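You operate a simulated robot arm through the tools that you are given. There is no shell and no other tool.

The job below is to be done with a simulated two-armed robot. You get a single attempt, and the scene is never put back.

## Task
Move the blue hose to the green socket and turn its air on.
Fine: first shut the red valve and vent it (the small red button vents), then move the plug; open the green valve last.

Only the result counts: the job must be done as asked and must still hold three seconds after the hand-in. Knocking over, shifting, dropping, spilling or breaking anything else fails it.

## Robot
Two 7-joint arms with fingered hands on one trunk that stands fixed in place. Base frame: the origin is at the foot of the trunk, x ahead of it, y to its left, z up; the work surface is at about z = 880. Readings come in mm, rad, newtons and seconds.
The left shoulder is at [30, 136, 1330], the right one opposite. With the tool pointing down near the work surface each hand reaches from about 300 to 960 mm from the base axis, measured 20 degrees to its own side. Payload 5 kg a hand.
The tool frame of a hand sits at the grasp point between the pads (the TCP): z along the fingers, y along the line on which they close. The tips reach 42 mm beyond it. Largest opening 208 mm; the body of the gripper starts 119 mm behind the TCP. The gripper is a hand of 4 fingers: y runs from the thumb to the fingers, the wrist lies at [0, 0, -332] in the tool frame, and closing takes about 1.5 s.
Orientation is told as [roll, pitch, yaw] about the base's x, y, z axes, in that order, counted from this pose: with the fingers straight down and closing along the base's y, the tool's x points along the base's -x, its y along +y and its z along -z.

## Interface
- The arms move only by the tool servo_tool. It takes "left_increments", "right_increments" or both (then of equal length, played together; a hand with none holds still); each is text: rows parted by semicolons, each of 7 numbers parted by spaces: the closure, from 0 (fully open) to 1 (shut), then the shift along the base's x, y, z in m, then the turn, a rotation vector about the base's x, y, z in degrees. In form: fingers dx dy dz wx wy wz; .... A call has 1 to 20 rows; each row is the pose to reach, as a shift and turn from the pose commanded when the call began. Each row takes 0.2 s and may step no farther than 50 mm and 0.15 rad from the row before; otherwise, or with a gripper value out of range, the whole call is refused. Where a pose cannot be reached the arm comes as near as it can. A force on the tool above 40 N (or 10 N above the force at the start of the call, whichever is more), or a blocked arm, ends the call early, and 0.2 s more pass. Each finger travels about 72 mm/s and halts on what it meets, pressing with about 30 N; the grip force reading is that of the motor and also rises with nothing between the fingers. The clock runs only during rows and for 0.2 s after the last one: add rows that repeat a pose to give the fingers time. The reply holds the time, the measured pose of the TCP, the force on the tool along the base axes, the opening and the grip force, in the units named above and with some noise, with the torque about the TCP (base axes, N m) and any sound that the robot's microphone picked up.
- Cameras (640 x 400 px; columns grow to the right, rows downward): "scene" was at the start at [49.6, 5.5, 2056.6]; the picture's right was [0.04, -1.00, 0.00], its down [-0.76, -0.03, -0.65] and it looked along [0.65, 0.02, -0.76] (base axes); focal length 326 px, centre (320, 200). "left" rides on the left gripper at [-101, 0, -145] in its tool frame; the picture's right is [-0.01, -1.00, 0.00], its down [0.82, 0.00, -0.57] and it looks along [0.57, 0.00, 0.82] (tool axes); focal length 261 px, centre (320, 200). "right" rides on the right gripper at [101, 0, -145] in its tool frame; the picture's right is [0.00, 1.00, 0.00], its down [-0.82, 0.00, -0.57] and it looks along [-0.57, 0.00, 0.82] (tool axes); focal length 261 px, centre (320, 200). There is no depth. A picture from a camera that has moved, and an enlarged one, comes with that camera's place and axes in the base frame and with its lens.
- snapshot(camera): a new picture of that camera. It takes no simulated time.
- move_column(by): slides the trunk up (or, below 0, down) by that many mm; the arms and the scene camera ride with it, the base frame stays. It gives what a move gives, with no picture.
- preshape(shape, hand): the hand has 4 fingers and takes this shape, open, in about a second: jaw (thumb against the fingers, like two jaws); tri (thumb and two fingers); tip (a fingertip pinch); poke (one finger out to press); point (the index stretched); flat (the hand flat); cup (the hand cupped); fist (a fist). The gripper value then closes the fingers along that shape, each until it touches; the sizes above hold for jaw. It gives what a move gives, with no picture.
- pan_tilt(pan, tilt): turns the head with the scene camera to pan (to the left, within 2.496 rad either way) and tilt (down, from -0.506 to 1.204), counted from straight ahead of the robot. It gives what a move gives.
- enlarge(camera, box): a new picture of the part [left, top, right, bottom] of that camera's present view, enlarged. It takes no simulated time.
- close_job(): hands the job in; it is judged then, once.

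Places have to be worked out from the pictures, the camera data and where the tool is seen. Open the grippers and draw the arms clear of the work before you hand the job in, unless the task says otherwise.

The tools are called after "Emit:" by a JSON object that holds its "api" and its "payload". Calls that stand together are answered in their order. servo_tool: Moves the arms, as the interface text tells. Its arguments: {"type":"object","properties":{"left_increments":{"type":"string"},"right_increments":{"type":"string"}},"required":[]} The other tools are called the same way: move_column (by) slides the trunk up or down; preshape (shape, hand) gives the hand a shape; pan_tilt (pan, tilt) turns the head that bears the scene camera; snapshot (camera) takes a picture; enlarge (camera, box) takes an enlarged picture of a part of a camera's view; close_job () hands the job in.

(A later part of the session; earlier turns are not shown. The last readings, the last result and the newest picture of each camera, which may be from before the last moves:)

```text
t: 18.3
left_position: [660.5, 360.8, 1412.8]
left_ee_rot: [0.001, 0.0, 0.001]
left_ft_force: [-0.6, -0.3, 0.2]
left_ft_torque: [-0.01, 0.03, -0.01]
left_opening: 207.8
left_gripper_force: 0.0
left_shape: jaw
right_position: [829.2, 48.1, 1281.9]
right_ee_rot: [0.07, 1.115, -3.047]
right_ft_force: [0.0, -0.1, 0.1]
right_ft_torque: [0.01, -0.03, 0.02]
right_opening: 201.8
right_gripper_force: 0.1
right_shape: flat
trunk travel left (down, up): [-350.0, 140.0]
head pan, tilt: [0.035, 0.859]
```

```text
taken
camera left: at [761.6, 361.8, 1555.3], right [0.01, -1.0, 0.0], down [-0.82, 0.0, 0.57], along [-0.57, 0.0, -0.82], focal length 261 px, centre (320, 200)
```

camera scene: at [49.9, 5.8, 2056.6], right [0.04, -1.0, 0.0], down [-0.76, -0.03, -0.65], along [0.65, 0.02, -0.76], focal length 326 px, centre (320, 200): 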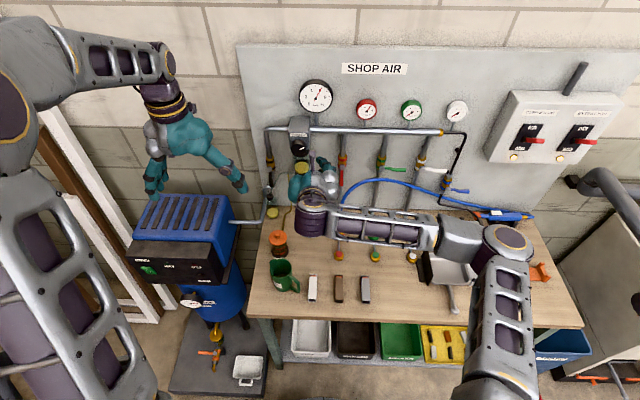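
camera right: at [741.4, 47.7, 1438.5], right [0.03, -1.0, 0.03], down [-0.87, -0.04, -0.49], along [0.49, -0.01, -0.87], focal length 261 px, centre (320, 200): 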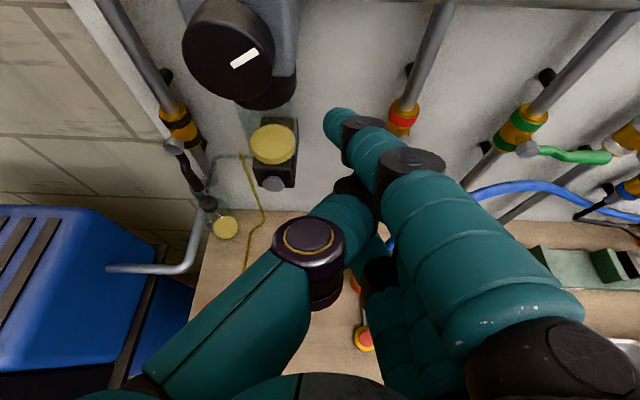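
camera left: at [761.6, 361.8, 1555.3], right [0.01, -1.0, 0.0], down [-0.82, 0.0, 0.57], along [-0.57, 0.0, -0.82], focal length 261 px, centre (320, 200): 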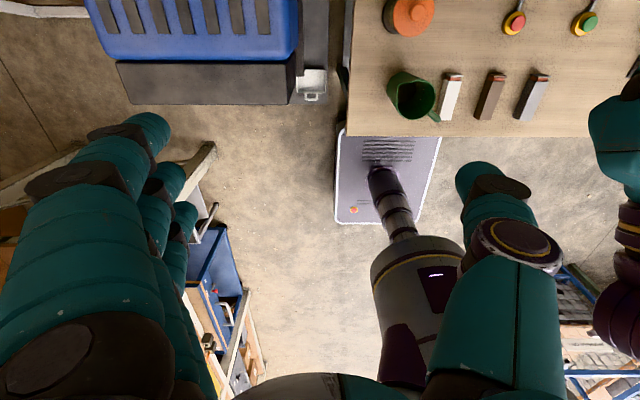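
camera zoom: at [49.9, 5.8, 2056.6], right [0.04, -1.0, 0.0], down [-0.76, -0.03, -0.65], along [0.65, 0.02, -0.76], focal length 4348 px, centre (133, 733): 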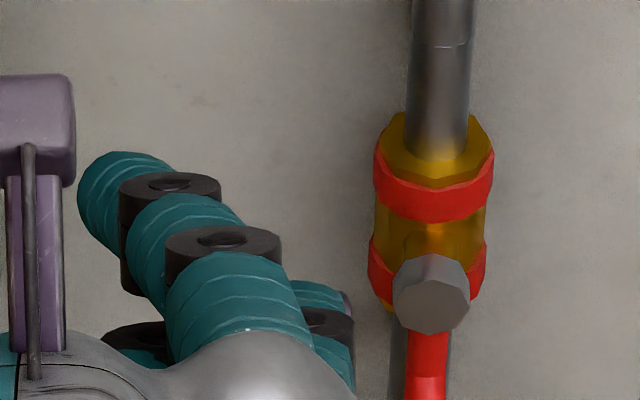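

The middle fingertip is at about (892, -24, 1251), or tool (0, 73, 69): it runs straight along the hand axis as the rightmost finger. I tip the hand a further 12 degrees toward level and lower it left of the lever, still 40 mm short of it.

Emit:
{"api": "servo_tool", "payload": {"right_increments": "0 0.002 0.002 -0.025 0 -3 0; 0 0.004 0.004 -0.05 0 -6 0; 0 0.006 0.006 -0.075 0 -9 0; 0 0.008 0.007 -0.1 0 -12 0; 0 0.01 0.008 -0.122 0 -12 0; 0 0.01 0.008 -0.122 0 -12 0"}}

Emit:
{"api": "enlarge", "payload": {"camera": "scene", "box": [300, 140, 380, 220]}}

Emit:
{"api": "snapshot", "payload": {"camera": "right"}}

```text
t: 19.7
left_position: [659.9, 362.0, 1411.5]
left_ee_rot: [0.0, 0.0, 0.001]
left_ft_force: [-0.9, 0.0, -0.2]
left_ft_torque: [0.04, -0.05, 0.0]
left_opening: 207.9
left_gripper_force: 0.1
left_shape: jaw
right_position: [881.1, 48.6, 1271.1]
right_ee_rot: [0.172, 1.133, -2.919]
right_ft_force: [-0.9, -0.7, 0.4]
right_ft_torque: [0.02, 0.02, 0.06]
right_opening: 201.6
right_gripper_force: 0.1
right_shape: flat
right hand out of reach, approached as far as the arm can: row 1, 2, 3, 4, 5, 6
trunk travel left (down, up): [-350.0, 140.0]
head pan, tilt: [0.035, 0.859]
```

```text
5.00 times, centred on (340, 180) of scene
camera zoom: at [48.6, 5.2, 2056.6], right [0.04, -1.0, 0.0], down [-0.76, -0.03, -0.65], along [0.65, 0.02, -0.76], focal length 1630 px, centre (220, 300)
```

zoom: 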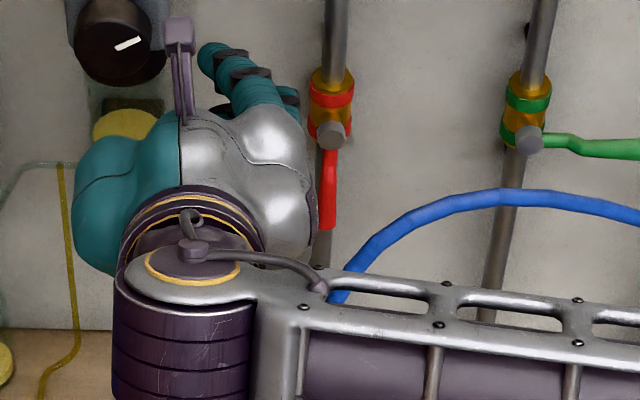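

```text
taken
camera right: at [790.0, 51.2, 1424.5], right [0.06, -1.0, 0.07], down [-0.86, -0.09, -0.51], along [0.51, -0.03, -0.86], focal length 261 px, centre (320, 200)
```

right: 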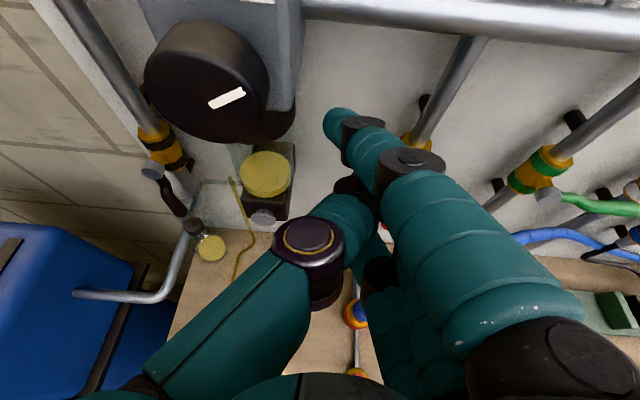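

The right wrist is at its limit there and cannot go lower in this posture, so I abandon it for this job. I retreat the right hand from the panel and unwind the wrist. The left arm, for which this is the mirror of a relaxed pose, will do the red lever instead.

Emit:
{"api": "servo_tool", "payload": {"right_increments": "0 -0.045 0 0 0 0 0; 0 -0.09 0 0 0 0 0; 0 -0.1 -0.012 0 -7.43 -0.25 3.42; 0 -0.11 -0.024 0 -14.86 -0.49 6.84; 0 -0.12 -0.036 0 -22.29 -0.74 10.26; 0 -0.13 -0.048 0 -29.72 -0.98 13.68; 0 -0.14 -0.06 0 -37.15 -1.23 17.1; 0 -0.15 -0.072 0 -44.58 -1.47 20.52; 0 -0.16 -0.084 0 -52.01 -1.72 23.94; 0 -0.17 -0.096 0 -59.44 -1.96 27.36; 0 -0.18 -0.108 0 -66.87 -2.21 30.78; 0 -0.19 -0.12 0 -74.3 -2.45 34.2; 0 -0.2 -0.132 0 -81.7 -2.7 37.6"}}

```text
t: 22.5
left_position: [660.2, 360.7, 1413.0]
left_ee_rot: [0.001, 0.0, 0.001]
left_ft_force: [-0.1, 0.2, -0.2]
left_ft_torque: [0.03, -0.03, 0.0]
left_opening: 208.0
left_gripper_force: 0.1
left_shape: jaw
right_position: [680.4, -84.2, 1270.4]
right_ee_rot: [1.14, -0.073, -1.504]
right_ft_force: [0.9, -1.1, -0.1]
right_ft_torque: [0.0, -0.01, 0.05]
right_opening: 201.7
right_gripper_force: 0.1
right_shape: flat
right hand out of reach, approached as far as the arm can: row 1, 2
trunk travel left (down, up): [-350.0, 140.0]
head pan, tilt: [0.035, 0.859]
```

The right hand is back over the bench front. I unwind the remaining turn and move it off to the right, out of the left arm's way.

Emit:
{"api": "servo_tool", "payload": {"right_increments": "0 -0.01 -0.025 0.01 -7.4 -0.25 3.4; 0 -0.02 -0.05 0.02 -14.8 -0.49 6.8; 0 -0.03 -0.075 0.03 -22.2 -0.74 10.2; 0 -0.04 -0.1 0.04 -29.6 -0.98 13.6; 0 -0.05 -0.125 0.05 -37 -1.22 17; 0 -0.06 -0.15 0.06 -44.4 -1.47 20.4; 0 -0.07 -0.175 0.07 -51.8 -1.7 23.8; 0 -0.08 -0.2 0.08 -59.2 -1.95 27.2; 0 -0.09 -0.225 0.09 -66.6 -2.2 30.6; 0 -0.1 -0.25 0.1 -74 -2.4 34; 0 -0.11 -0.275 0.11 -79.9 -2.6 36.8; 0 -0.11 -0.3 0.12 -79.9 -2.6 36.8"}}

Emit:
{"api": "preshape", "payload": {"shape": "flat", "hand": "left"}}

Emit:
{"api": "snapshot", "payload": {"camera": "scene"}}

```text
t: 25.1
left_position: [659.9, 361.4, 1412.3]
left_ee_rot: [0.0, -0.001, 0.001]
left_ft_force: [-1.1, -0.2, 0.8]
left_ft_torque: [-0.02, -0.07, 0.02]
left_opening: 207.9
left_gripper_force: 0.0
left_shape: jaw
right_position: [598.1, -404.3, 1394.5]
right_ee_rot: [-0.098, -1.136, 0.144]
right_ft_force: [-0.4, -0.3, 0.7]
right_ft_torque: [0.01, 0.01, 0.0]
right_opening: 201.9
right_gripper_force: 0.0
right_shape: flat
right hand out of reach, approached as far as the arm can: row 2, 3, 4, 5, 6, 7, 8, 9, 10, 11, 12
trunk travel left (down, up): [-350.0, 140.0]
head pan, tilt: [0.035, 0.859]
```

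```text
t: 26.0
left_position: [659.4, 360.4, 1410.7]
left_ee_rot: [-0.001, 0.001, -0.001]
left_ft_force: [-0.5, -0.7, -0.6]
left_ft_torque: [0.02, 0.0, -0.03]
left_opening: 201.8
left_gripper_force: 0.1
left_shape: flat
right_position: [599.5, -404.6, 1394.5]
right_ee_rot: [-0.093, -1.136, 0.139]
right_ft_force: [-0.2, 0.0, 0.2]
right_ft_torque: [0.02, -0.01, 0.05]
right_opening: 201.9
right_gripper_force: 0.0
right_shape: flat
trunk travel left (down, up): [-350.0, 140.0]
head pan, tilt: [0.035, 0.859]
```

```text
taken
camera scene: at [49.3, 5.3, 2056.6], right [0.04, -1.0, 0.0], down [-0.76, -0.03, -0.65], along [0.65, 0.02, -0.76], focal length 326 px, centre (320, 200)
```

scene: 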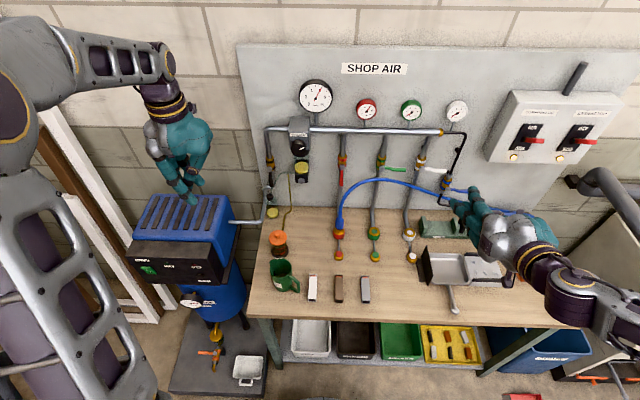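

The right hand is parked high at the right. I now turn the left hand about its axis by -90 degrees in place, the first half of bringing its thumb to the outer left side.

Emit:
{"api": "servo_tool", "payload": {"left_increments": "0 0 -0.01 0 0 0 -7.5; 0 0 -0.02 0 0 0 -15; 0 0 -0.03 0 0 0 -22.5; 0 0 -0.04 0 0 0 -30; 0 0 -0.05 0 0 0 -37.5; 0 0 -0.06 0 0 0 -45; 0 0 -0.07 0 0 0 -52.5; 0 0 -0.08 0 0 0 -60; 0 0 -0.09 0 0 0 -67.5; 0 0 -0.1 0 0 0 -75; 0 0 -0.11 0 0 0 -82.5; 0 0 -0.12 0 0 0 -90; 0 0 -0.13 0 0 0 -97.5; 0 0 -0.14 0 0 0 -105; 0 0 -0.15 0 0 0 -112.5; 0 0 -0.16 0 0 0 -120; 0 0 -0.16 0 0 0 -127.5; 0 0 -0.16 0 0 0 -135"}}

Emit:
{"api": "servo_tool", "payload": {"left_increments": "0 0 0 0 0 0 -7.5; 0 0 0 0 0 0 -15; 0 0 0 0 0 0 -22.5; 0 0 0 0 0 0 -30; 0 0 0 0 0 0 -37.5; 0 0 0 0 0 0 -45; 0 0 0 0 0 0 -45"}}

Emit:
{"api": "snapshot", "payload": {"camera": "scene"}}

```text
t: 29.8
left_position: [661.5, 200.7, 1411.7]
left_ee_rot: [0.0, -0.001, -2.358]
left_ft_force: [-0.6, -0.1, 0.5]
left_ft_torque: [0.0, -0.03, 0.0]
left_opening: 201.7
left_gripper_force: 0.0
left_shape: flat
right_position: [599.6, -404.9, 1395.1]
right_ee_rot: [-0.095, -1.136, 0.14]
right_ft_force: [0.2, 0.7, -0.1]
right_ft_torque: [0.03, -0.02, 0.07]
right_opening: 201.7
right_gripper_force: 0.0
right_shape: flat
trunk travel left (down, up): [-350.0, 140.0]
head pan, tilt: [0.035, 0.859]
```

```text
t: 31.4
left_position: [662.3, 200.9, 1411.8]
left_ee_rot: [-0.001, -0.001, 3.142]
left_ft_force: [0.3, -0.6, 0.7]
left_ft_torque: [-0.01, -0.01, 0.03]
left_opening: 201.9
left_gripper_force: 0.1
left_shape: flat
right_position: [600.5, -405.1, 1393.5]
right_ee_rot: [-0.095, -1.137, 0.141]
right_ft_force: [-0.3, -0.7, 0.5]
right_ft_torque: [0.01, 0.02, 0.01]
right_opening: 201.7
right_gripper_force: 0.1
right_shape: flat
trunk travel left (down, up): [-350.0, 140.0]
head pan, tilt: [0.035, 0.859]
```

```text
taken
camera scene: at [49.5, 5.3, 2056.6], right [0.04, -1.0, 0.0], down [-0.76, -0.03, -0.65], along [0.65, 0.02, -0.76], focal length 326 px, centre (320, 200)
```

scene: 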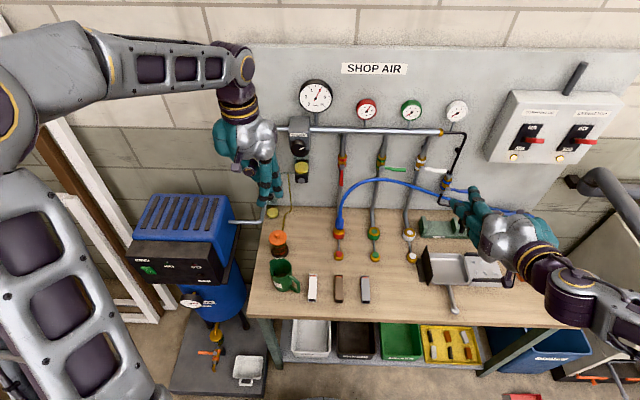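

The left hand took the -180 turn cleanly, with its fingers on the right and thumb on the left. I pitch it forward 75 degrees while moving in front of the regulator, toward TCP (800, 60, 1250).

Emit:
{"api": "servo_tool", "payload": {"left_increments": "0 0.014 -0.014 -0.016 0 -7.5 0; 0 0.028 -0.028 -0.032 0 -15 0; 0 0.042 -0.042 -0.048 0 -22.5 0; 0 0.056 -0.056 -0.064 0 -30 0; 0 0.07 -0.07 -0.08 0 -37.5 0; 0 0.084 -0.084 -0.096 0 -45 0; 0 0.098 -0.098 -0.112 0 -52.5 0; 0 0.112 -0.112 -0.128 0 -60 0; 0 0.126 -0.126 -0.144 0 -67.5 0; 0 0.138 -0.14 -0.16 0 -75 0; 0 0.138 -0.14 -0.16 0 -75 0"}}

Emit:
{"api": "snapshot", "payload": {"camera": "scene"}}

Emit:
{"api": "snapshot", "payload": {"camera": "left"}}

```text
t: 33.8
left_position: [796.5, 58.4, 1253.9]
left_ee_rot: [0.0, 1.314, 3.138]
left_ft_force: [-0.8, -2.9, -0.1]
left_ft_torque: [0.1, 0.09, 0.39]
left_opening: 0.1
left_gripper_force: 0.1
left_shape: flat
left hand out of reach, approached as far as the arm can: row 10
right_position: [596.9, -407.8, 1394.3]
right_ee_rot: [-0.089, -1.139, 0.135]
right_ft_force: [-1.0, -1.4, 0.0]
right_ft_torque: [0.07, -0.09, 0.2]
right_opening: 201.8
right_gripper_force: 0.0
right_shape: flat
trunk travel left (down, up): [-350.0, 140.0]
head pan, tilt: [0.035, 0.859]
```

```text
taken
camera scene: at [46.1, 0.7, 2056.8], right [0.04, -1.0, 0.0], down [-0.76, -0.03, -0.65], along [0.65, 0.02, -0.76], focal length 326 px, centre (320, 200)
```

scene: 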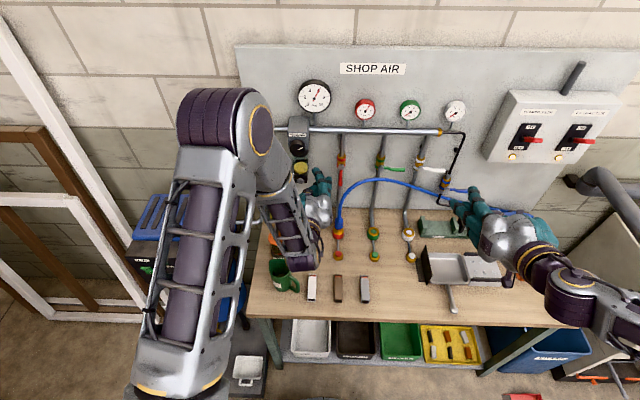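

```text
taken
camera left: at [631.4, 57.7, 1193.4], right [0.0, 1.0, 0.0], down [-0.34, 0.0, 0.94], along [0.94, 0.0, 0.34], focal length 261 px, centre (320, 200)
```

left: 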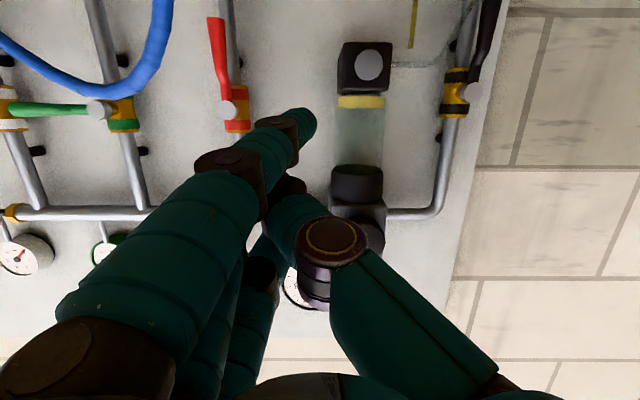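

The left hand reached the pose and its camera now looks up at the lever, hose and regulator from below. I enlarge both views to measure the left middle fingertip.

Emit:
{"api": "enlarge", "payload": {"camera": "scene", "box": [290, 140, 370, 200]}}

Emit:
{"api": "enlarge", "payload": {"camera": "left", "box": [100, 0, 420, 220]}}

```text
6.67 times, centred on (330, 170) of scene
camera zoom: at [46.1, 0.7, 2056.8], right [0.04, -1.0, 0.0], down [-0.76, -0.03, -0.65], along [0.65, 0.02, -0.76], focal length 2174 px, centre (253, 400)
```

zoom: 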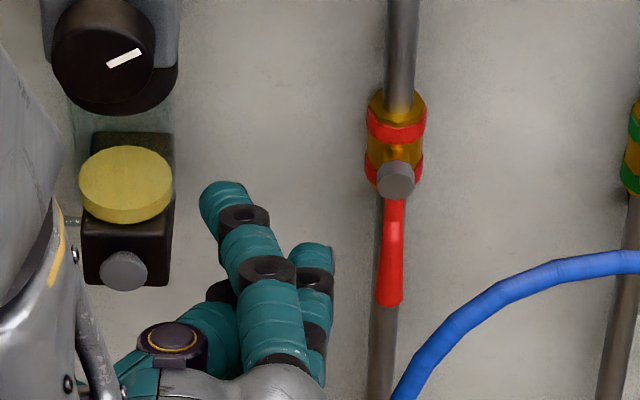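

```text
1.82 times, centred on (260, 110) of left
camera zoom: at [631.4, 57.7, 1193.4], right [0.0, 1.0, 0.0], down [-0.34, 0.0, 0.94], along [0.94, 0.0, 0.34], focal length 474 px, centre (429, 364)
```

zoom: 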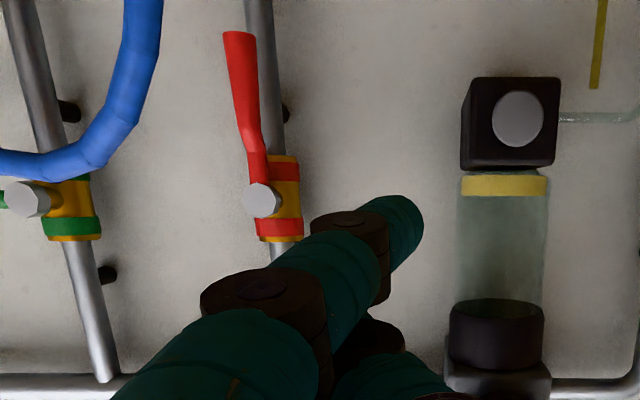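

The left middle fingertip is at about tool (0, 67, 63), the lever axis near (949, -50, 1200) and the lever end near (935, -49, 1115). I level the hand to about 85 degrees and drop it beside the lever, stopping 30 mm short in x to check.

Emit:
{"api": "servo_tool", "payload": {"left_increments": "0 0.003 -0.003 -0.03 0 -3 0; 0 0.006 -0.005 -0.06 0 -6 0; 0 0.01 -0.007 -0.085 0 -9.7 0; 0 0.03 -0.009 -0.1075 0 -9.7 0; 0 0.06 -0.009 -0.1075 0 -9.7 0; 0 0.06 -0.009 -0.1075 0 -9.7 0"}}

Emit:
{"api": "enlarge", "payload": {"camera": "scene", "box": [290, 140, 390, 220]}}

Emit:
{"api": "snapshot", "payload": {"camera": "left"}}

```text
t: 35.2
left_position: [857.9, 50.9, 1144.2]
left_ee_rot: [-0.002, 1.477, 3.139]
left_ft_force: [0.3, -0.6, -0.5]
left_ft_torque: [0.0, 0.04, -0.01]
left_opening: 0.1
left_gripper_force: 0.1
left_shape: flat
right_position: [599.2, -405.3, 1394.7]
right_ee_rot: [-0.095, -1.136, 0.139]
right_ft_force: [-0.2, -0.3, -0.5]
right_ft_torque: [0.01, -0.02, 0.07]
right_opening: 201.8
right_gripper_force: 0.0
right_shape: flat
trunk travel left (down, up): [-350.0, 140.0]
head pan, tilt: [0.035, 0.859]
```

```text
5.00 times, centred on (340, 180) of scene
camera zoom: at [49.0, 4.7, 2056.6], right [0.04, -1.0, 0.0], down [-0.76, -0.03, -0.65], along [0.65, 0.02, -0.76], focal length 1630 px, centre (220, 300)
```

zoom: 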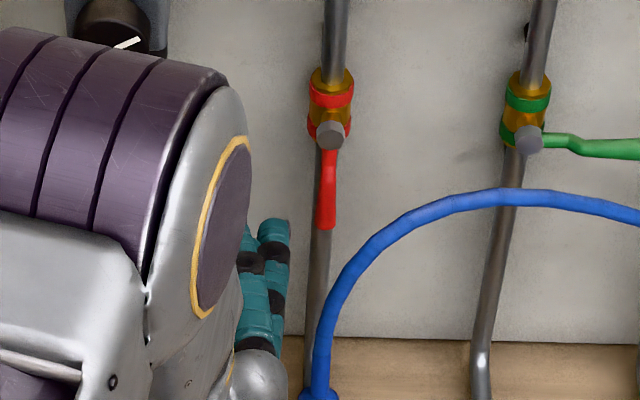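

```text
taken
camera left: at [705.4, 50.9, 1057.2], right [0.0, 1.0, 0.0], down [-0.49, 0.0, 0.87], along [0.87, 0.0, 0.49], focal length 261 px, centre (320, 200)
```

left: 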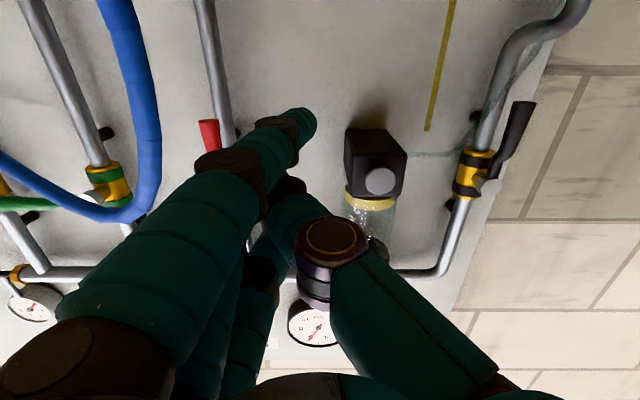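

Fingertip and lever line up: the tip is about 25 mm clear to the left and still short in x, with lever and tip offsets consistent in the scene camera. I advance 33 mm past the lever plane and begin the sweep to about 30 degrees.

Emit:
{"api": "servo_tool", "payload": {"left_increments": "0 0.017 0 -0.002 0 0 0; 0 0.033 0 -0.003 0 0 0; 0 0.033 -0.022 -0.0025 0 0 0; 0 0.033 -0.033 -0.0047 0 0 0; 0 0.033 -0.0443 -0.005 0 0 0; 0 0.033 -0.0554 -0.0032 0 0 0"}}

Emit:
{"api": "enlarge", "payload": {"camera": "scene", "box": [290, 140, 390, 220]}}

Emit:
{"api": "enlarge", "payload": {"camera": "left", "box": [80, 30, 380, 220]}}

```text
t: 36.6
left_position: [892.0, -5.3, 1142.4]
left_ee_rot: [-0.001, 1.48, 3.14]
left_ft_force: [-0.5, 0.6, 0.0]
left_ft_torque: [0.02, 0.02, 0.01]
left_opening: 0.1
left_gripper_force: 0.1
left_shape: flat
right_position: [600.2, -405.1, 1395.5]
right_ee_rot: [-0.094, -1.137, 0.14]
right_ft_force: [0.1, 0.5, -0.5]
right_ft_torque: [-0.01, 0.01, 0.06]
right_opening: 201.8
right_gripper_force: 0.0
right_shape: flat
trunk travel left (down, up): [-350.0, 140.0]
head pan, tilt: [0.035, 0.859]
```

```text
5.00 times, centred on (340, 180) of scene
camera zoom: at [49.5, 4.9, 2056.6], right [0.04, -1.0, 0.0], down [-0.76, -0.03, -0.65], along [0.65, 0.02, -0.76], focal length 1630 px, centre (220, 300)
```

zoom: 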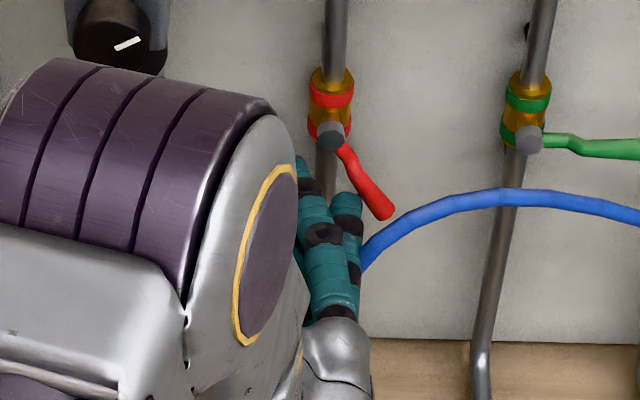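

```text
2.11 times, centred on (230, 125) of left
camera zoom: at [738.9, -5.0, 1053.7], right [0.0, 1.0, 0.0], down [-0.49, 0.0, 0.87], along [0.87, 0.0, 0.49], focal length 549 px, centre (510, 358)
```

zoom: 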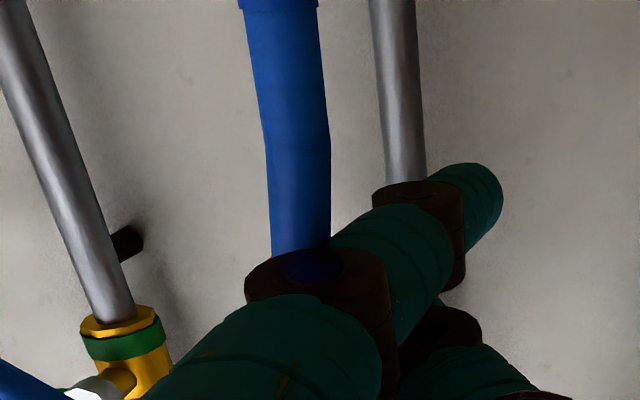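

The lever follows the finger easily, now at about 30 degrees with no notable force. I continue the arc to about 70 degrees.

Emit:
{"api": "servo_tool", "payload": {"left_increments": "0 0 -0.0107 0.0036 0 0 0; 0 0 -0.0205 0.009 0 0 0; 0 0 -0.0293 0.0161 0 0 0; 0 0 -0.0367 0.0246 0 0 0"}}

Emit:
{"api": "enlarge", "payload": {"camera": "scene", "box": [290, 140, 390, 220]}}

Emit:
{"api": "snapshot", "payload": {"camera": "left"}}

```text
t: 37.6
left_position: [891.1, -37.4, 1167.9]
left_ee_rot: [0.006, 1.481, -3.134]
left_ft_force: [-3.9, 6.6, -0.5]
left_ft_torque: [-0.07, 0.03, 0.38]
left_opening: 0.0
left_gripper_force: 0.0
left_shape: flat
right_position: [597.5, -404.2, 1394.3]
right_ee_rot: [-0.096, -1.137, 0.141]
right_ft_force: [-0.3, -0.2, 0.4]
right_ft_torque: [0.01, -0.07, 0.04]
right_opening: 201.9
right_gripper_force: 0.0
right_shape: flat
trunk travel left (down, up): [-350.0, 140.0]
head pan, tilt: [0.035, 0.859]
```

```text
5.00 times, centred on (340, 180) of scene
camera zoom: at [47.4, 6.1, 2056.8], right [0.04, -1.0, 0.0], down [-0.76, -0.03, -0.65], along [0.65, 0.02, -0.76], focal length 1630 px, centre (220, 300)
```

zoom: 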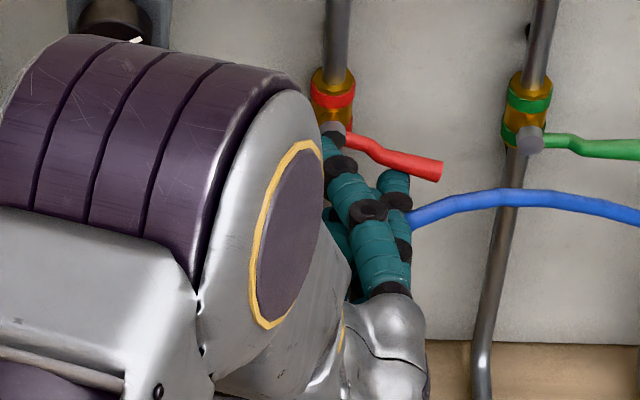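

```text
taken
camera left: at [738.2, -39.5, 1080.3], right [0.0, 1.0, -0.01], down [-0.5, 0.0, 0.87], along [0.87, 0.0, 0.5], focal length 261 px, centre (320, 200)
```

left: 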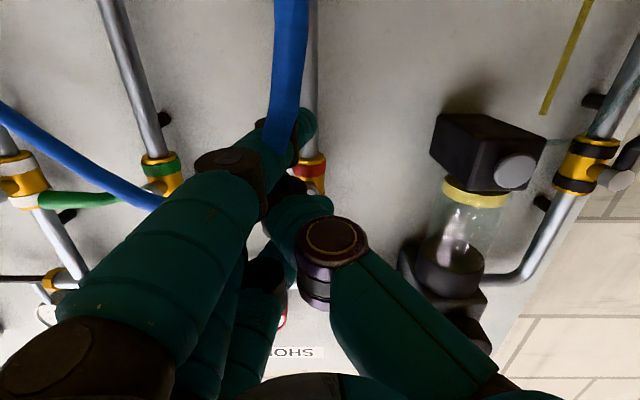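

The lever is at about 70 degrees, but the ring fingertip is brushing the valve stub (about 7 N). I ease back 6 mm in x and carry on upward to complete the quarter turn.

Emit:
{"api": "servo_tool", "payload": {"left_increments": "0 -0.006 0 0 0 0 0; 0 -0.006 -0.005 0.01 0 0 0; 0 -0.006 -0.008 0.02 0 0 0; 0 -0.006 -0.008 0.02 0 0 0"}}

Emit:
{"api": "enlarge", "payload": {"camera": "scene", "box": [310, 130, 410, 210]}}

Emit:
{"api": "enlarge", "payload": {"camera": "scene", "box": [290, 70, 480, 130]}}

```text
t: 38.6
left_position: [888.0, -47.5, 1187.0]
left_ee_rot: [0.007, 1.479, -3.134]
left_ft_force: [-0.3, 0.5, -0.5]
left_ft_torque: [0.03, 0.01, -0.01]
left_opening: 0.1
left_gripper_force: 0.2
left_shape: flat
right_position: [599.0, -405.1, 1395.0]
right_ee_rot: [-0.094, -1.136, 0.14]
right_ft_force: [-0.7, 0.2, 0.6]
right_ft_torque: [-0.01, 0.01, 0.06]
right_opening: 201.9
right_gripper_force: 0.2
right_shape: flat
trunk travel left (down, up): [-350.0, 140.0]
head pan, tilt: [0.035, 0.859]
```

```text
5.00 times, centred on (360, 170) of scene
camera zoom: at [49.2, 5.4, 2056.6], right [0.04, -1.0, 0.0], down [-0.76, -0.03, -0.65], along [0.65, 0.02, -0.76], focal length 1630 px, centre (120, 350)
```

zoom: 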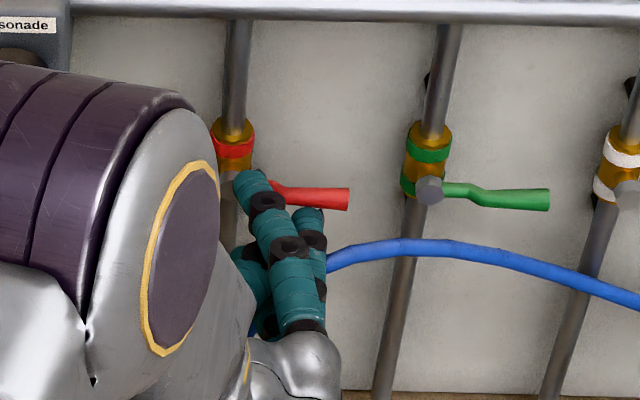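

```text
3.37 times, centred on (385, 100) of scene
camera zoom: at [49.2, 5.4, 2056.6], right [0.04, -1.0, 0.0], down [-0.76, -0.03, -0.65], along [0.65, 0.02, -0.76], focal length 1098 px, centre (101, 537)
```

zoom: 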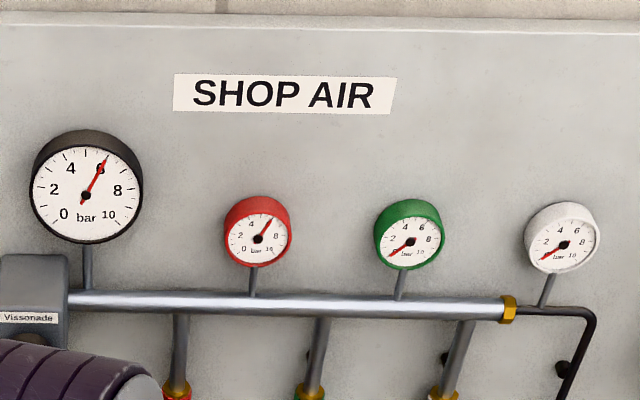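

The red lever now lies across its pipe, nearly parallel to the closed green one. I nudge up a few millimetres more until I feel the stop, so it is fully shut.

Emit:
{"api": "servo_tool", "payload": {"left_increments": "0 0 0 0.003 0 0 0; 0 0 0 0.006 0 0 0; 0 0 0 0.009 0 0 0; 0 0 0 0.009 0 0 0"}}

Emit:
{"api": "enlarge", "payload": {"camera": "scene", "box": [310, 130, 410, 210]}}

```text
t: 39.6
left_position: [887.6, -47.7, 1192.4]
left_ee_rot: [-0.016, 1.471, 3.125]
left_ft_force: [-4.7, -0.8, -18.0]
left_ft_torque: [1.19, 1.03, -0.58]
left_opening: 0.3
left_gripper_force: 0.0
left_shape: flat
right_position: [602.2, -405.3, 1393.3]
right_ee_rot: [-0.094, -1.135, 0.138]
right_ft_force: [-0.5, -0.1, 0.3]
right_ft_torque: [0.03, -0.06, 0.05]
right_opening: 201.6
right_gripper_force: 0.0
right_shape: flat
trunk travel left (down, up): [-350.0, 140.0]
head pan, tilt: [0.035, 0.859]
```

```text
5.00 times, centred on (360, 170) of scene
camera zoom: at [51.1, 5.1, 2056.4], right [0.04, -1.0, 0.0], down [-0.76, -0.03, -0.65], along [0.65, 0.02, -0.76], focal length 1630 px, centre (120, 350)
```

zoom: 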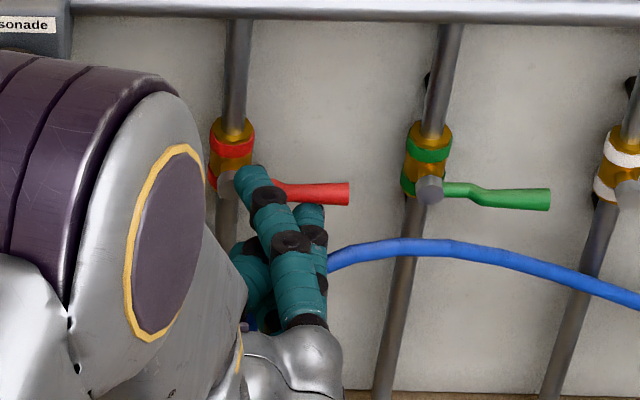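

Reaction of -18 N shows the lever is on its stop, fully shut. I ease off and draw the left hand back and to the left, clear of the hose.

Emit:
{"api": "servo_tool", "payload": {"left_increments": "0 0 0 -0.01 0 0 0; 0 -0.015 0.008 -0.014 0 0 0; 0 -0.045 0.025 -0.014 0 0 0; 0 -0.08 0.055 -0.01 0 0 0; 0 -0.115 0.085 0.01 0 0 0; 0 -0.15 0.115 0.03 0 0 0; 0 -0.15 0.115 0.03 0 0 0"}}

Emit:
{"api": "snapshot", "payload": {"camera": "scene"}}

Emit:
{"api": "enlarge", "payload": {"camera": "scene", "box": [310, 130, 430, 230]}}

```text
refused: row 5 steps farther than a row can; nothing moved
```

```text
taken
camera scene: at [51.1, 5.1, 2056.4], right [0.04, -1.0, 0.0], down [-0.76, -0.03, -0.65], along [0.65, 0.02, -0.76], focal length 326 px, centre (320, 200)
```

scene: 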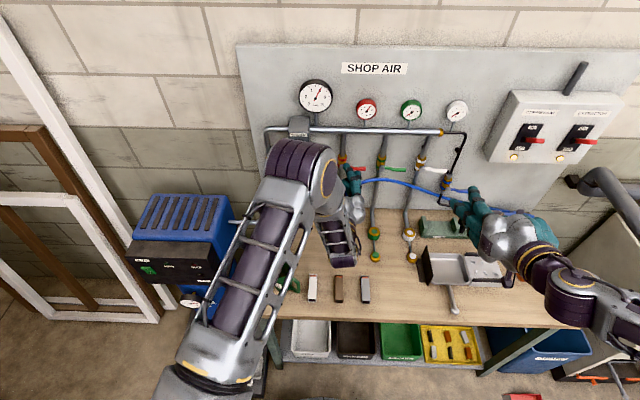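

```text
4.00 times, centred on (370, 180) of scene
camera zoom: at [51.1, 5.1, 2056.4], right [0.04, -1.0, 0.0], down [-0.76, -0.03, -0.65], along [0.65, 0.02, -0.76], focal length 1304 px, centre (120, 280)
```

zoom: 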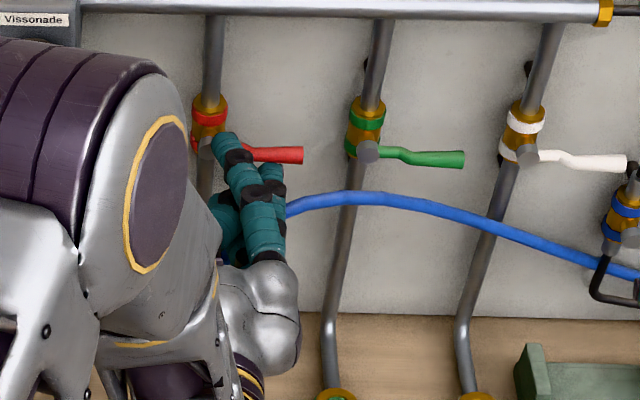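

One row stepped just over 50 mm, so the call was refused and nothing moved. I resend the retreat with smaller steps.

Emit:
{"api": "servo_tool", "payload": {"left_increments": "0 0 0 -0.01 0 0 0; 0 -0.015 0.008 -0.014 0 0 0; 0 -0.045 0.02 -0.014 0 0 0; 0 -0.075 0.045 -0.012 0 0 0; 0 -0.105 0.07 0 0 0 0; 0 -0.135 0.095 0.015 0 0 0; 0 -0.16 0.12 0.03 0 0 0; 0 -0.16 0.12 0.03 0 0 0"}}

Emit:
{"api": "enlarge", "payload": {"camera": "scene", "box": [310, 130, 430, 270]}}

Emit:
{"api": "snapshot", "payload": {"camera": "left"}}

```text
t: 41.4
left_position: [727.2, 71.4, 1227.0]
left_ee_rot: [0.006, 1.477, -3.136]
left_ft_force: [0.5, -0.1, 0.2]
left_ft_torque: [0.02, -0.02, 0.01]
left_opening: 0.1
left_gripper_force: 0.0
left_shape: flat
right_position: [600.5, -405.8, 1393.3]
right_ee_rot: [-0.094, -1.135, 0.139]
right_ft_force: [0.3, 0.3, -0.1]
right_ft_torque: [0.02, 0.01, 0.06]
right_opening: 201.7
right_gripper_force: 0.1
right_shape: flat
trunk travel left (down, up): [-350.0, 140.0]
head pan, tilt: [0.035, 0.859]
```

```text
2.86 times, centred on (370, 200) of scene
camera zoom: at [50.7, 5.1, 2056.5], right [0.04, -1.0, 0.0], down [-0.76, -0.03, -0.65], along [0.65, 0.02, -0.76], focal length 932 px, centre (177, 200)
```

zoom: 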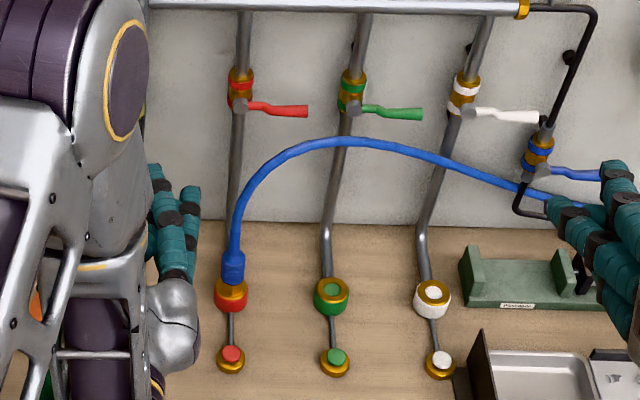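

```text
taken
camera left: at [573.9, 71.6, 1138.4], right [0.0, 1.0, -0.01], down [-0.49, 0.0, 0.87], along [0.87, 0.0, 0.49], focal length 261 px, centre (320, 200)
```

left: 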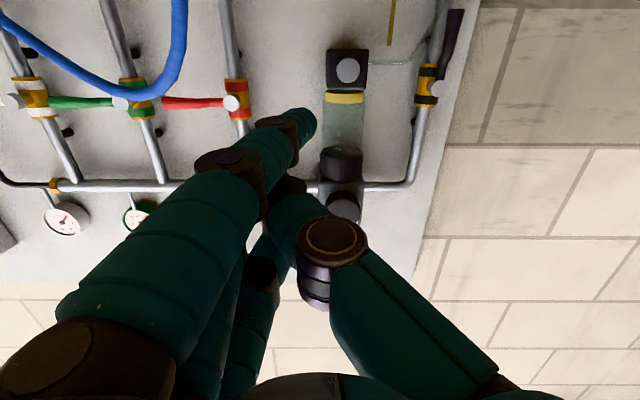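

The red lever is closed and the hose is back in place. Next is the vent button, which I place at about (752, -51) with its top near z 900. I turn the left hand to point down, with the middle finger over it.

Emit:
{"api": "servo_tool", "payload": {"left_increments": "0 -0.01 -0.005 0 0 8 0; 0 -0.01 -0.01 0 0 16 0; 0 -0.01 -0.015 -0.01 0 24 0; 0 -0.005 -0.02 -0.025 0 32 0; 0 0 -0.025 -0.04 0 40 0; 0 0.005 -0.03 -0.06 0 48 0; 0 0.01 -0.035 -0.08 0 56 0; 0 0.015 -0.04 -0.1 0 64 0; 0 0.02 -0.045 -0.12 0 72 0; 0 0.025 -0.05 -0.14 0 80 0; 0 0.025 -0.055 -0.16 0 84.6 0; 0 0.025 -0.055 -0.17 0 84.6 0; 0 0.025 -0.055 -0.17 0 84.6 0"}}

Emit:
{"api": "enlarge", "payload": {"camera": "scene", "box": [290, 180, 410, 280]}}

Emit:
{"api": "snapshot", "payload": {"camera": "left"}}

Emit:
{"api": "snapshot", "payload": {"camera": "right"}}

```text
t: 44.2
left_position: [752.8, 16.1, 1055.2]
left_ee_rot: [-0.001, 0.0, -3.142]
left_ft_force: [-0.3, 0.0, -0.2]
left_ft_torque: [0.05, 0.0, -0.03]
left_opening: 0.1
left_gripper_force: 0.0
left_shape: flat
right_position: [600.6, -404.6, 1394.0]
right_ee_rot: [-0.094, -1.137, 0.138]
right_ft_force: [-1.0, -0.3, -0.2]
right_ft_torque: [0.0, 0.01, 0.07]
right_opening: 201.8
right_gripper_force: 0.0
right_shape: flat
trunk travel left (down, up): [-350.0, 140.0]
head pan, tilt: [0.035, 0.859]
```

```text
4.00 times, centred on (350, 230) of scene
camera zoom: at [49.9, 4.8, 2056.6], right [0.04, -1.0, 0.0], down [-0.76, -0.03, -0.65], along [0.65, 0.02, -0.76], focal length 1304 px, centre (200, 80)
```

zoom: 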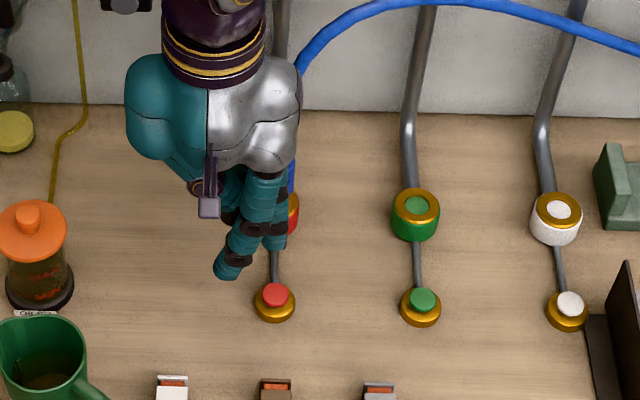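

```text
taken
camera left: at [651.3, 15.8, 1199.5], right [-0.01, 1.0, 0.0], down [0.82, 0.0, 0.57], along [0.57, 0.0, -0.82], focal length 261 px, centre (320, 200)
```

left: 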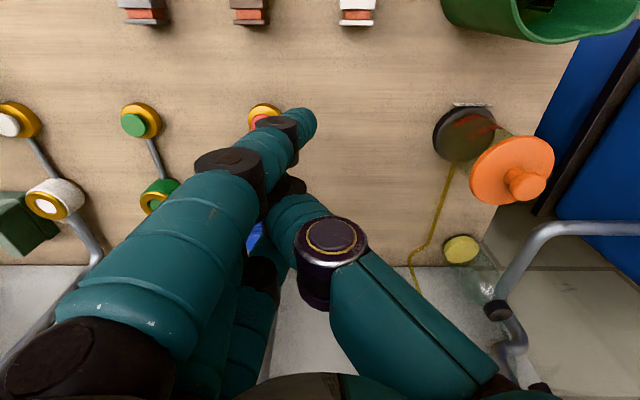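

```text
taken
camera right: at [425.5, -416.4, 1365.4], right [-0.05, 1.0, -0.04], down [-0.18, 0.03, 0.98], along [0.98, 0.06, 0.17], focal length 261 px, centre (320, 200)
```

right: 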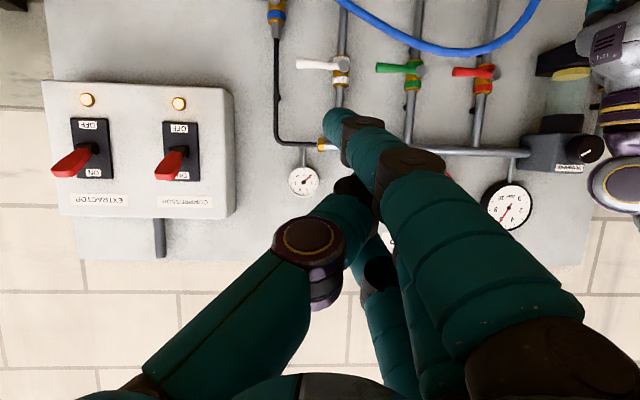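

The tip sits within about 5 mm of the button in plan. I shift 4 mm forward and lower to just above it.

Emit:
{"api": "servo_tool", "payload": {"left_increments": "0 0.004 -0.002 -0.035 0 0 0; 0 0.004 -0.002 -0.065 0 0 0; 0 0.004 -0.002 -0.08 0 0 0; 0 0.004 -0.002 -0.08 0 0 0"}}

Emit:
{"api": "enlarge", "payload": {"camera": "scene", "box": [310, 200, 370, 270]}}

Emit:
{"api": "enlarge", "payload": {"camera": "left", "box": [200, 80, 360, 180]}}

```text
t: 45.2
left_position: [754.9, 13.5, 974.5]
left_ee_rot: [0.0, 0.003, -3.139]
left_ft_force: [-0.4, 0.6, 1.0]
left_ft_torque: [-0.03, 0.02, 0.01]
left_opening: 0.0
left_gripper_force: 0.1
left_shape: flat
right_position: [599.9, -404.5, 1396.6]
right_ee_rot: [-0.093, -1.137, 0.139]
right_ft_force: [0.5, 0.2, -0.5]
right_ft_torque: [0.04, 0.0, -0.03]
right_opening: 201.7
right_gripper_force: 0.0
right_shape: flat
trunk travel left (down, up): [-350.0, 140.0]
head pan, tilt: [0.035, 0.859]
```

```text
5.71 times, centred on (340, 235) of scene
camera zoom: at [49.6, 5.3, 2056.6], right [0.04, -1.0, 0.0], down [-0.76, -0.03, -0.65], along [0.65, 0.02, -0.76], focal length 1864 px, centre (206, 0)
```

zoom: 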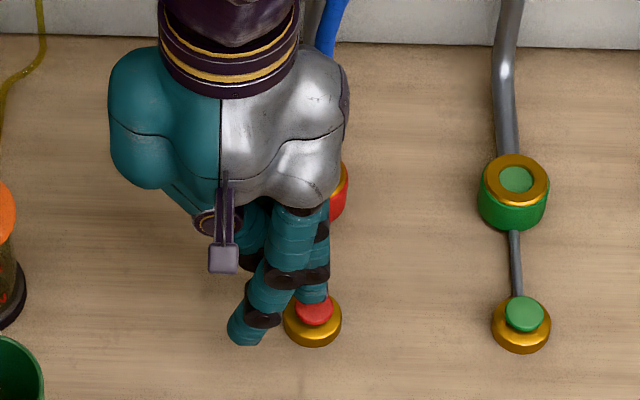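

```text
4.00 times, centred on (280, 130) of left
camera zoom: at [654.3, 13.6, 1118.4], right [-0.01, 1.0, 0.0], down [0.82, 0.0, 0.57], along [0.57, 0.0, -0.82], focal length 1043 px, centre (480, 480)
```

zoom: 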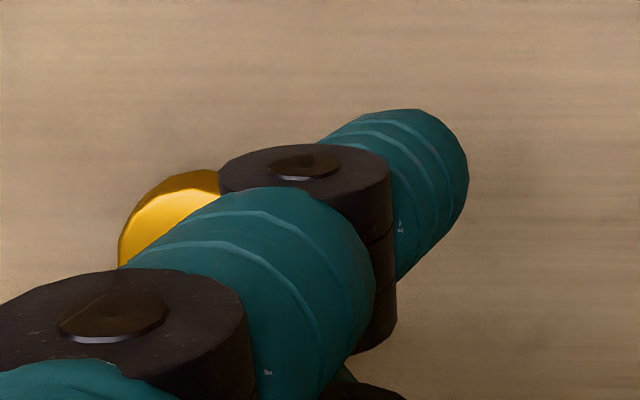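

The finger is right over the red cap, with an estimated 10 mm gap. I lower in 4 mm steps and watch the force.

Emit:
{"api": "servo_tool", "payload": {"left_increments": "0 0.001 0 -0.004 0 0 0; 0 0.001 0 -0.008 0 0 0; 0 0.001 0 -0.012 0 0 0"}}

Emit:
{"api": "enlarge", "payload": {"camera": "scene", "box": [310, 200, 370, 270]}}

```text
t: 46.0
left_position: [757.8, 14.7, 963.4]
left_ee_rot: [0.001, 0.002, -3.141]
left_ft_force: [0.6, -0.7, 1.1]
left_ft_torque: [-0.01, 0.01, -0.01]
left_opening: 0.3
left_gripper_force: 0.1
left_shape: flat
right_position: [600.2, -405.2, 1394.4]
right_ee_rot: [-0.095, -1.136, 0.137]
right_ft_force: [-0.3, 0.0, -0.2]
right_ft_torque: [-0.01, 0.02, 0.03]
right_opening: 201.9
right_gripper_force: 0.1
right_shape: flat
trunk travel left (down, up): [-350.0, 140.0]
head pan, tilt: [0.035, 0.859]
```

```text
5.71 times, centred on (340, 235) of scene
camera zoom: at [49.7, 5.2, 2056.6], right [0.04, -1.0, 0.0], down [-0.76, -0.03, -0.65], along [0.65, 0.02, -0.76], focal length 1864 px, centre (206, 0)
```

zoom: 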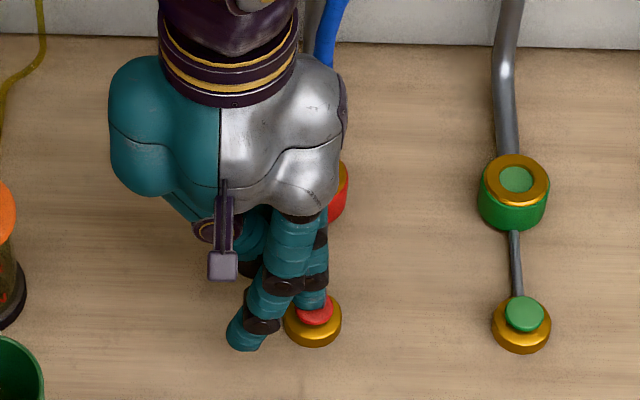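

No contact yet and alignment is still good. I continue down in 3 mm steps.

Emit:
{"api": "servo_tool", "payload": {"left_increments": "0 0 -0.001 -0.003 0 0 0; 0 0 -0.002 -0.006 0 0 0; 0 0 -0.002 -0.009 0 0 0; 0 0 -0.002 -0.009 0 0 0"}}

Emit:
{"api": "enlarge", "payload": {"camera": "scene", "box": [310, 200, 370, 270]}}

Emit:
{"api": "enlarge", "payload": {"camera": "scene", "box": [290, 70, 480, 130]}}

```text
t: 47.0
left_position: [757.7, 12.0, 956.4]
left_ee_rot: [-0.001, 0.002, -3.139]
left_ft_force: [0.4, 3.7, 18.8]
left_ft_torque: [-0.82, -0.01, 0.04]
left_opening: 0.0
left_gripper_force: 0.0
left_shape: flat
right_position: [598.9, -404.5, 1396.3]
right_ee_rot: [-0.095, -1.135, 0.139]
right_ft_force: [0.0, 0.1, 0.6]
right_ft_torque: [0.01, -0.02, 0.02]
right_opening: 201.3
right_gripper_force: 0.1
right_shape: flat
trunk travel left (down, up): [-350.0, 140.0]
head pan, tilt: [0.035, 0.859]
heard: click
```

```text
5.71 times, centred on (340, 235) of scene
camera zoom: at [47.9, 5.7, 2056.8], right [0.04, -1.0, 0.0], down [-0.76, -0.03, -0.65], along [0.65, 0.02, -0.76], focal length 1864 px, centre (206, 0)
```

zoom: 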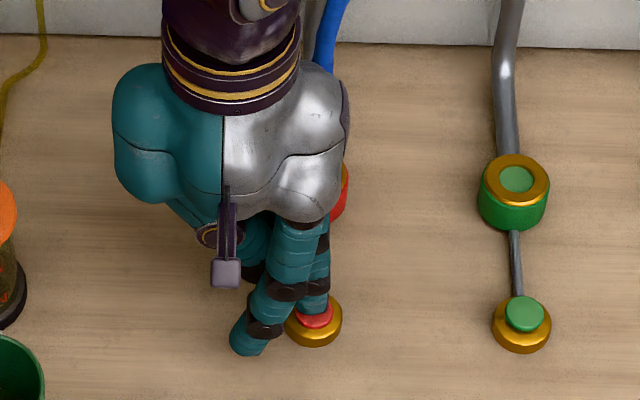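

```text
3.37 times, centred on (385, 100) of scene
camera zoom: at [47.9, 5.7, 2056.8], right [0.04, -1.0, 0.0], down [-0.76, -0.03, -0.65], along [0.65, 0.02, -0.76], focal length 1098 px, centre (101, 537)
```

zoom: 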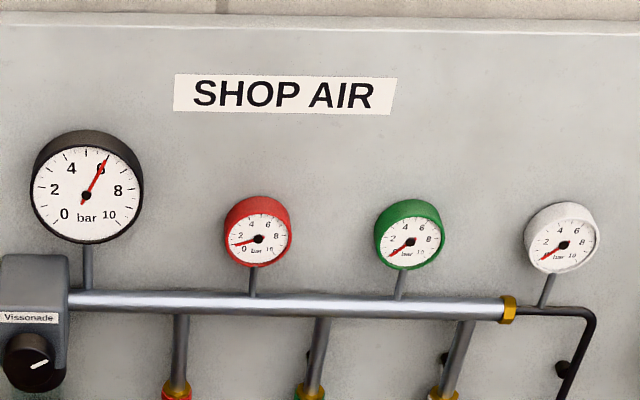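

There was a click and the red gauge is already falling, now close to zero. I hold the button down for another second and a half to vent completely.

Emit:
{"api": "servo_tool", "payload": {"left_increments": "0 0 0 0 0 0 0; 0 0 0 0 0 0 0; 0 0 0 0 0 0 0; 0 0 0 0 0 0 0; 0 0 0 0 0 0 0; 0 0 0 0 0 0 0; 0 0 0 0 0 0 0"}}

Emit:
{"api": "enlarge", "payload": {"camera": "scene", "box": [290, 70, 480, 130]}}

```text
t: 48.6
left_position: [757.5, 13.7, 955.1]
left_ee_rot: [0.0, 0.004, -3.14]
left_ft_force: [4.3, 0.5, 21.9]
left_ft_torque: [-1.64, -0.27, 0.31]
left_opening: 0.0
left_gripper_force: 0.1
left_shape: flat
right_position: [598.6, -405.0, 1394.7]
right_ee_rot: [-0.095, -1.136, 0.14]
right_ft_force: [-0.1, -0.2, -0.1]
right_ft_torque: [-0.02, -0.02, 0.02]
right_opening: 201.8
right_gripper_force: 0.1
right_shape: flat
trunk travel left (down, up): [-350.0, 140.0]
head pan, tilt: [0.035, 0.859]
```

```text
3.37 times, centred on (385, 100) of scene
camera zoom: at [48.1, 5.6, 2056.7], right [0.04, -1.0, 0.0], down [-0.76, -0.03, -0.65], along [0.65, 0.02, -0.76], focal length 1098 px, centre (101, 537)
```

zoom: 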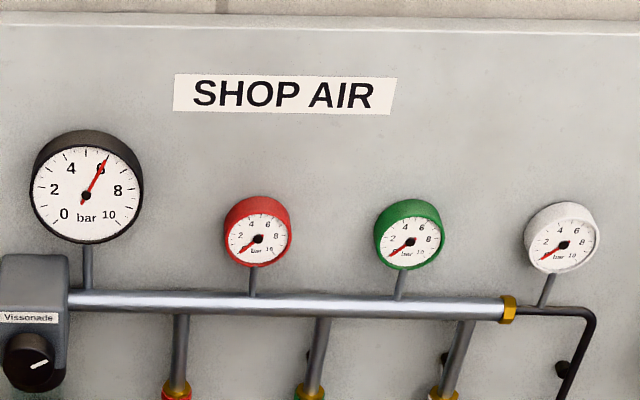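

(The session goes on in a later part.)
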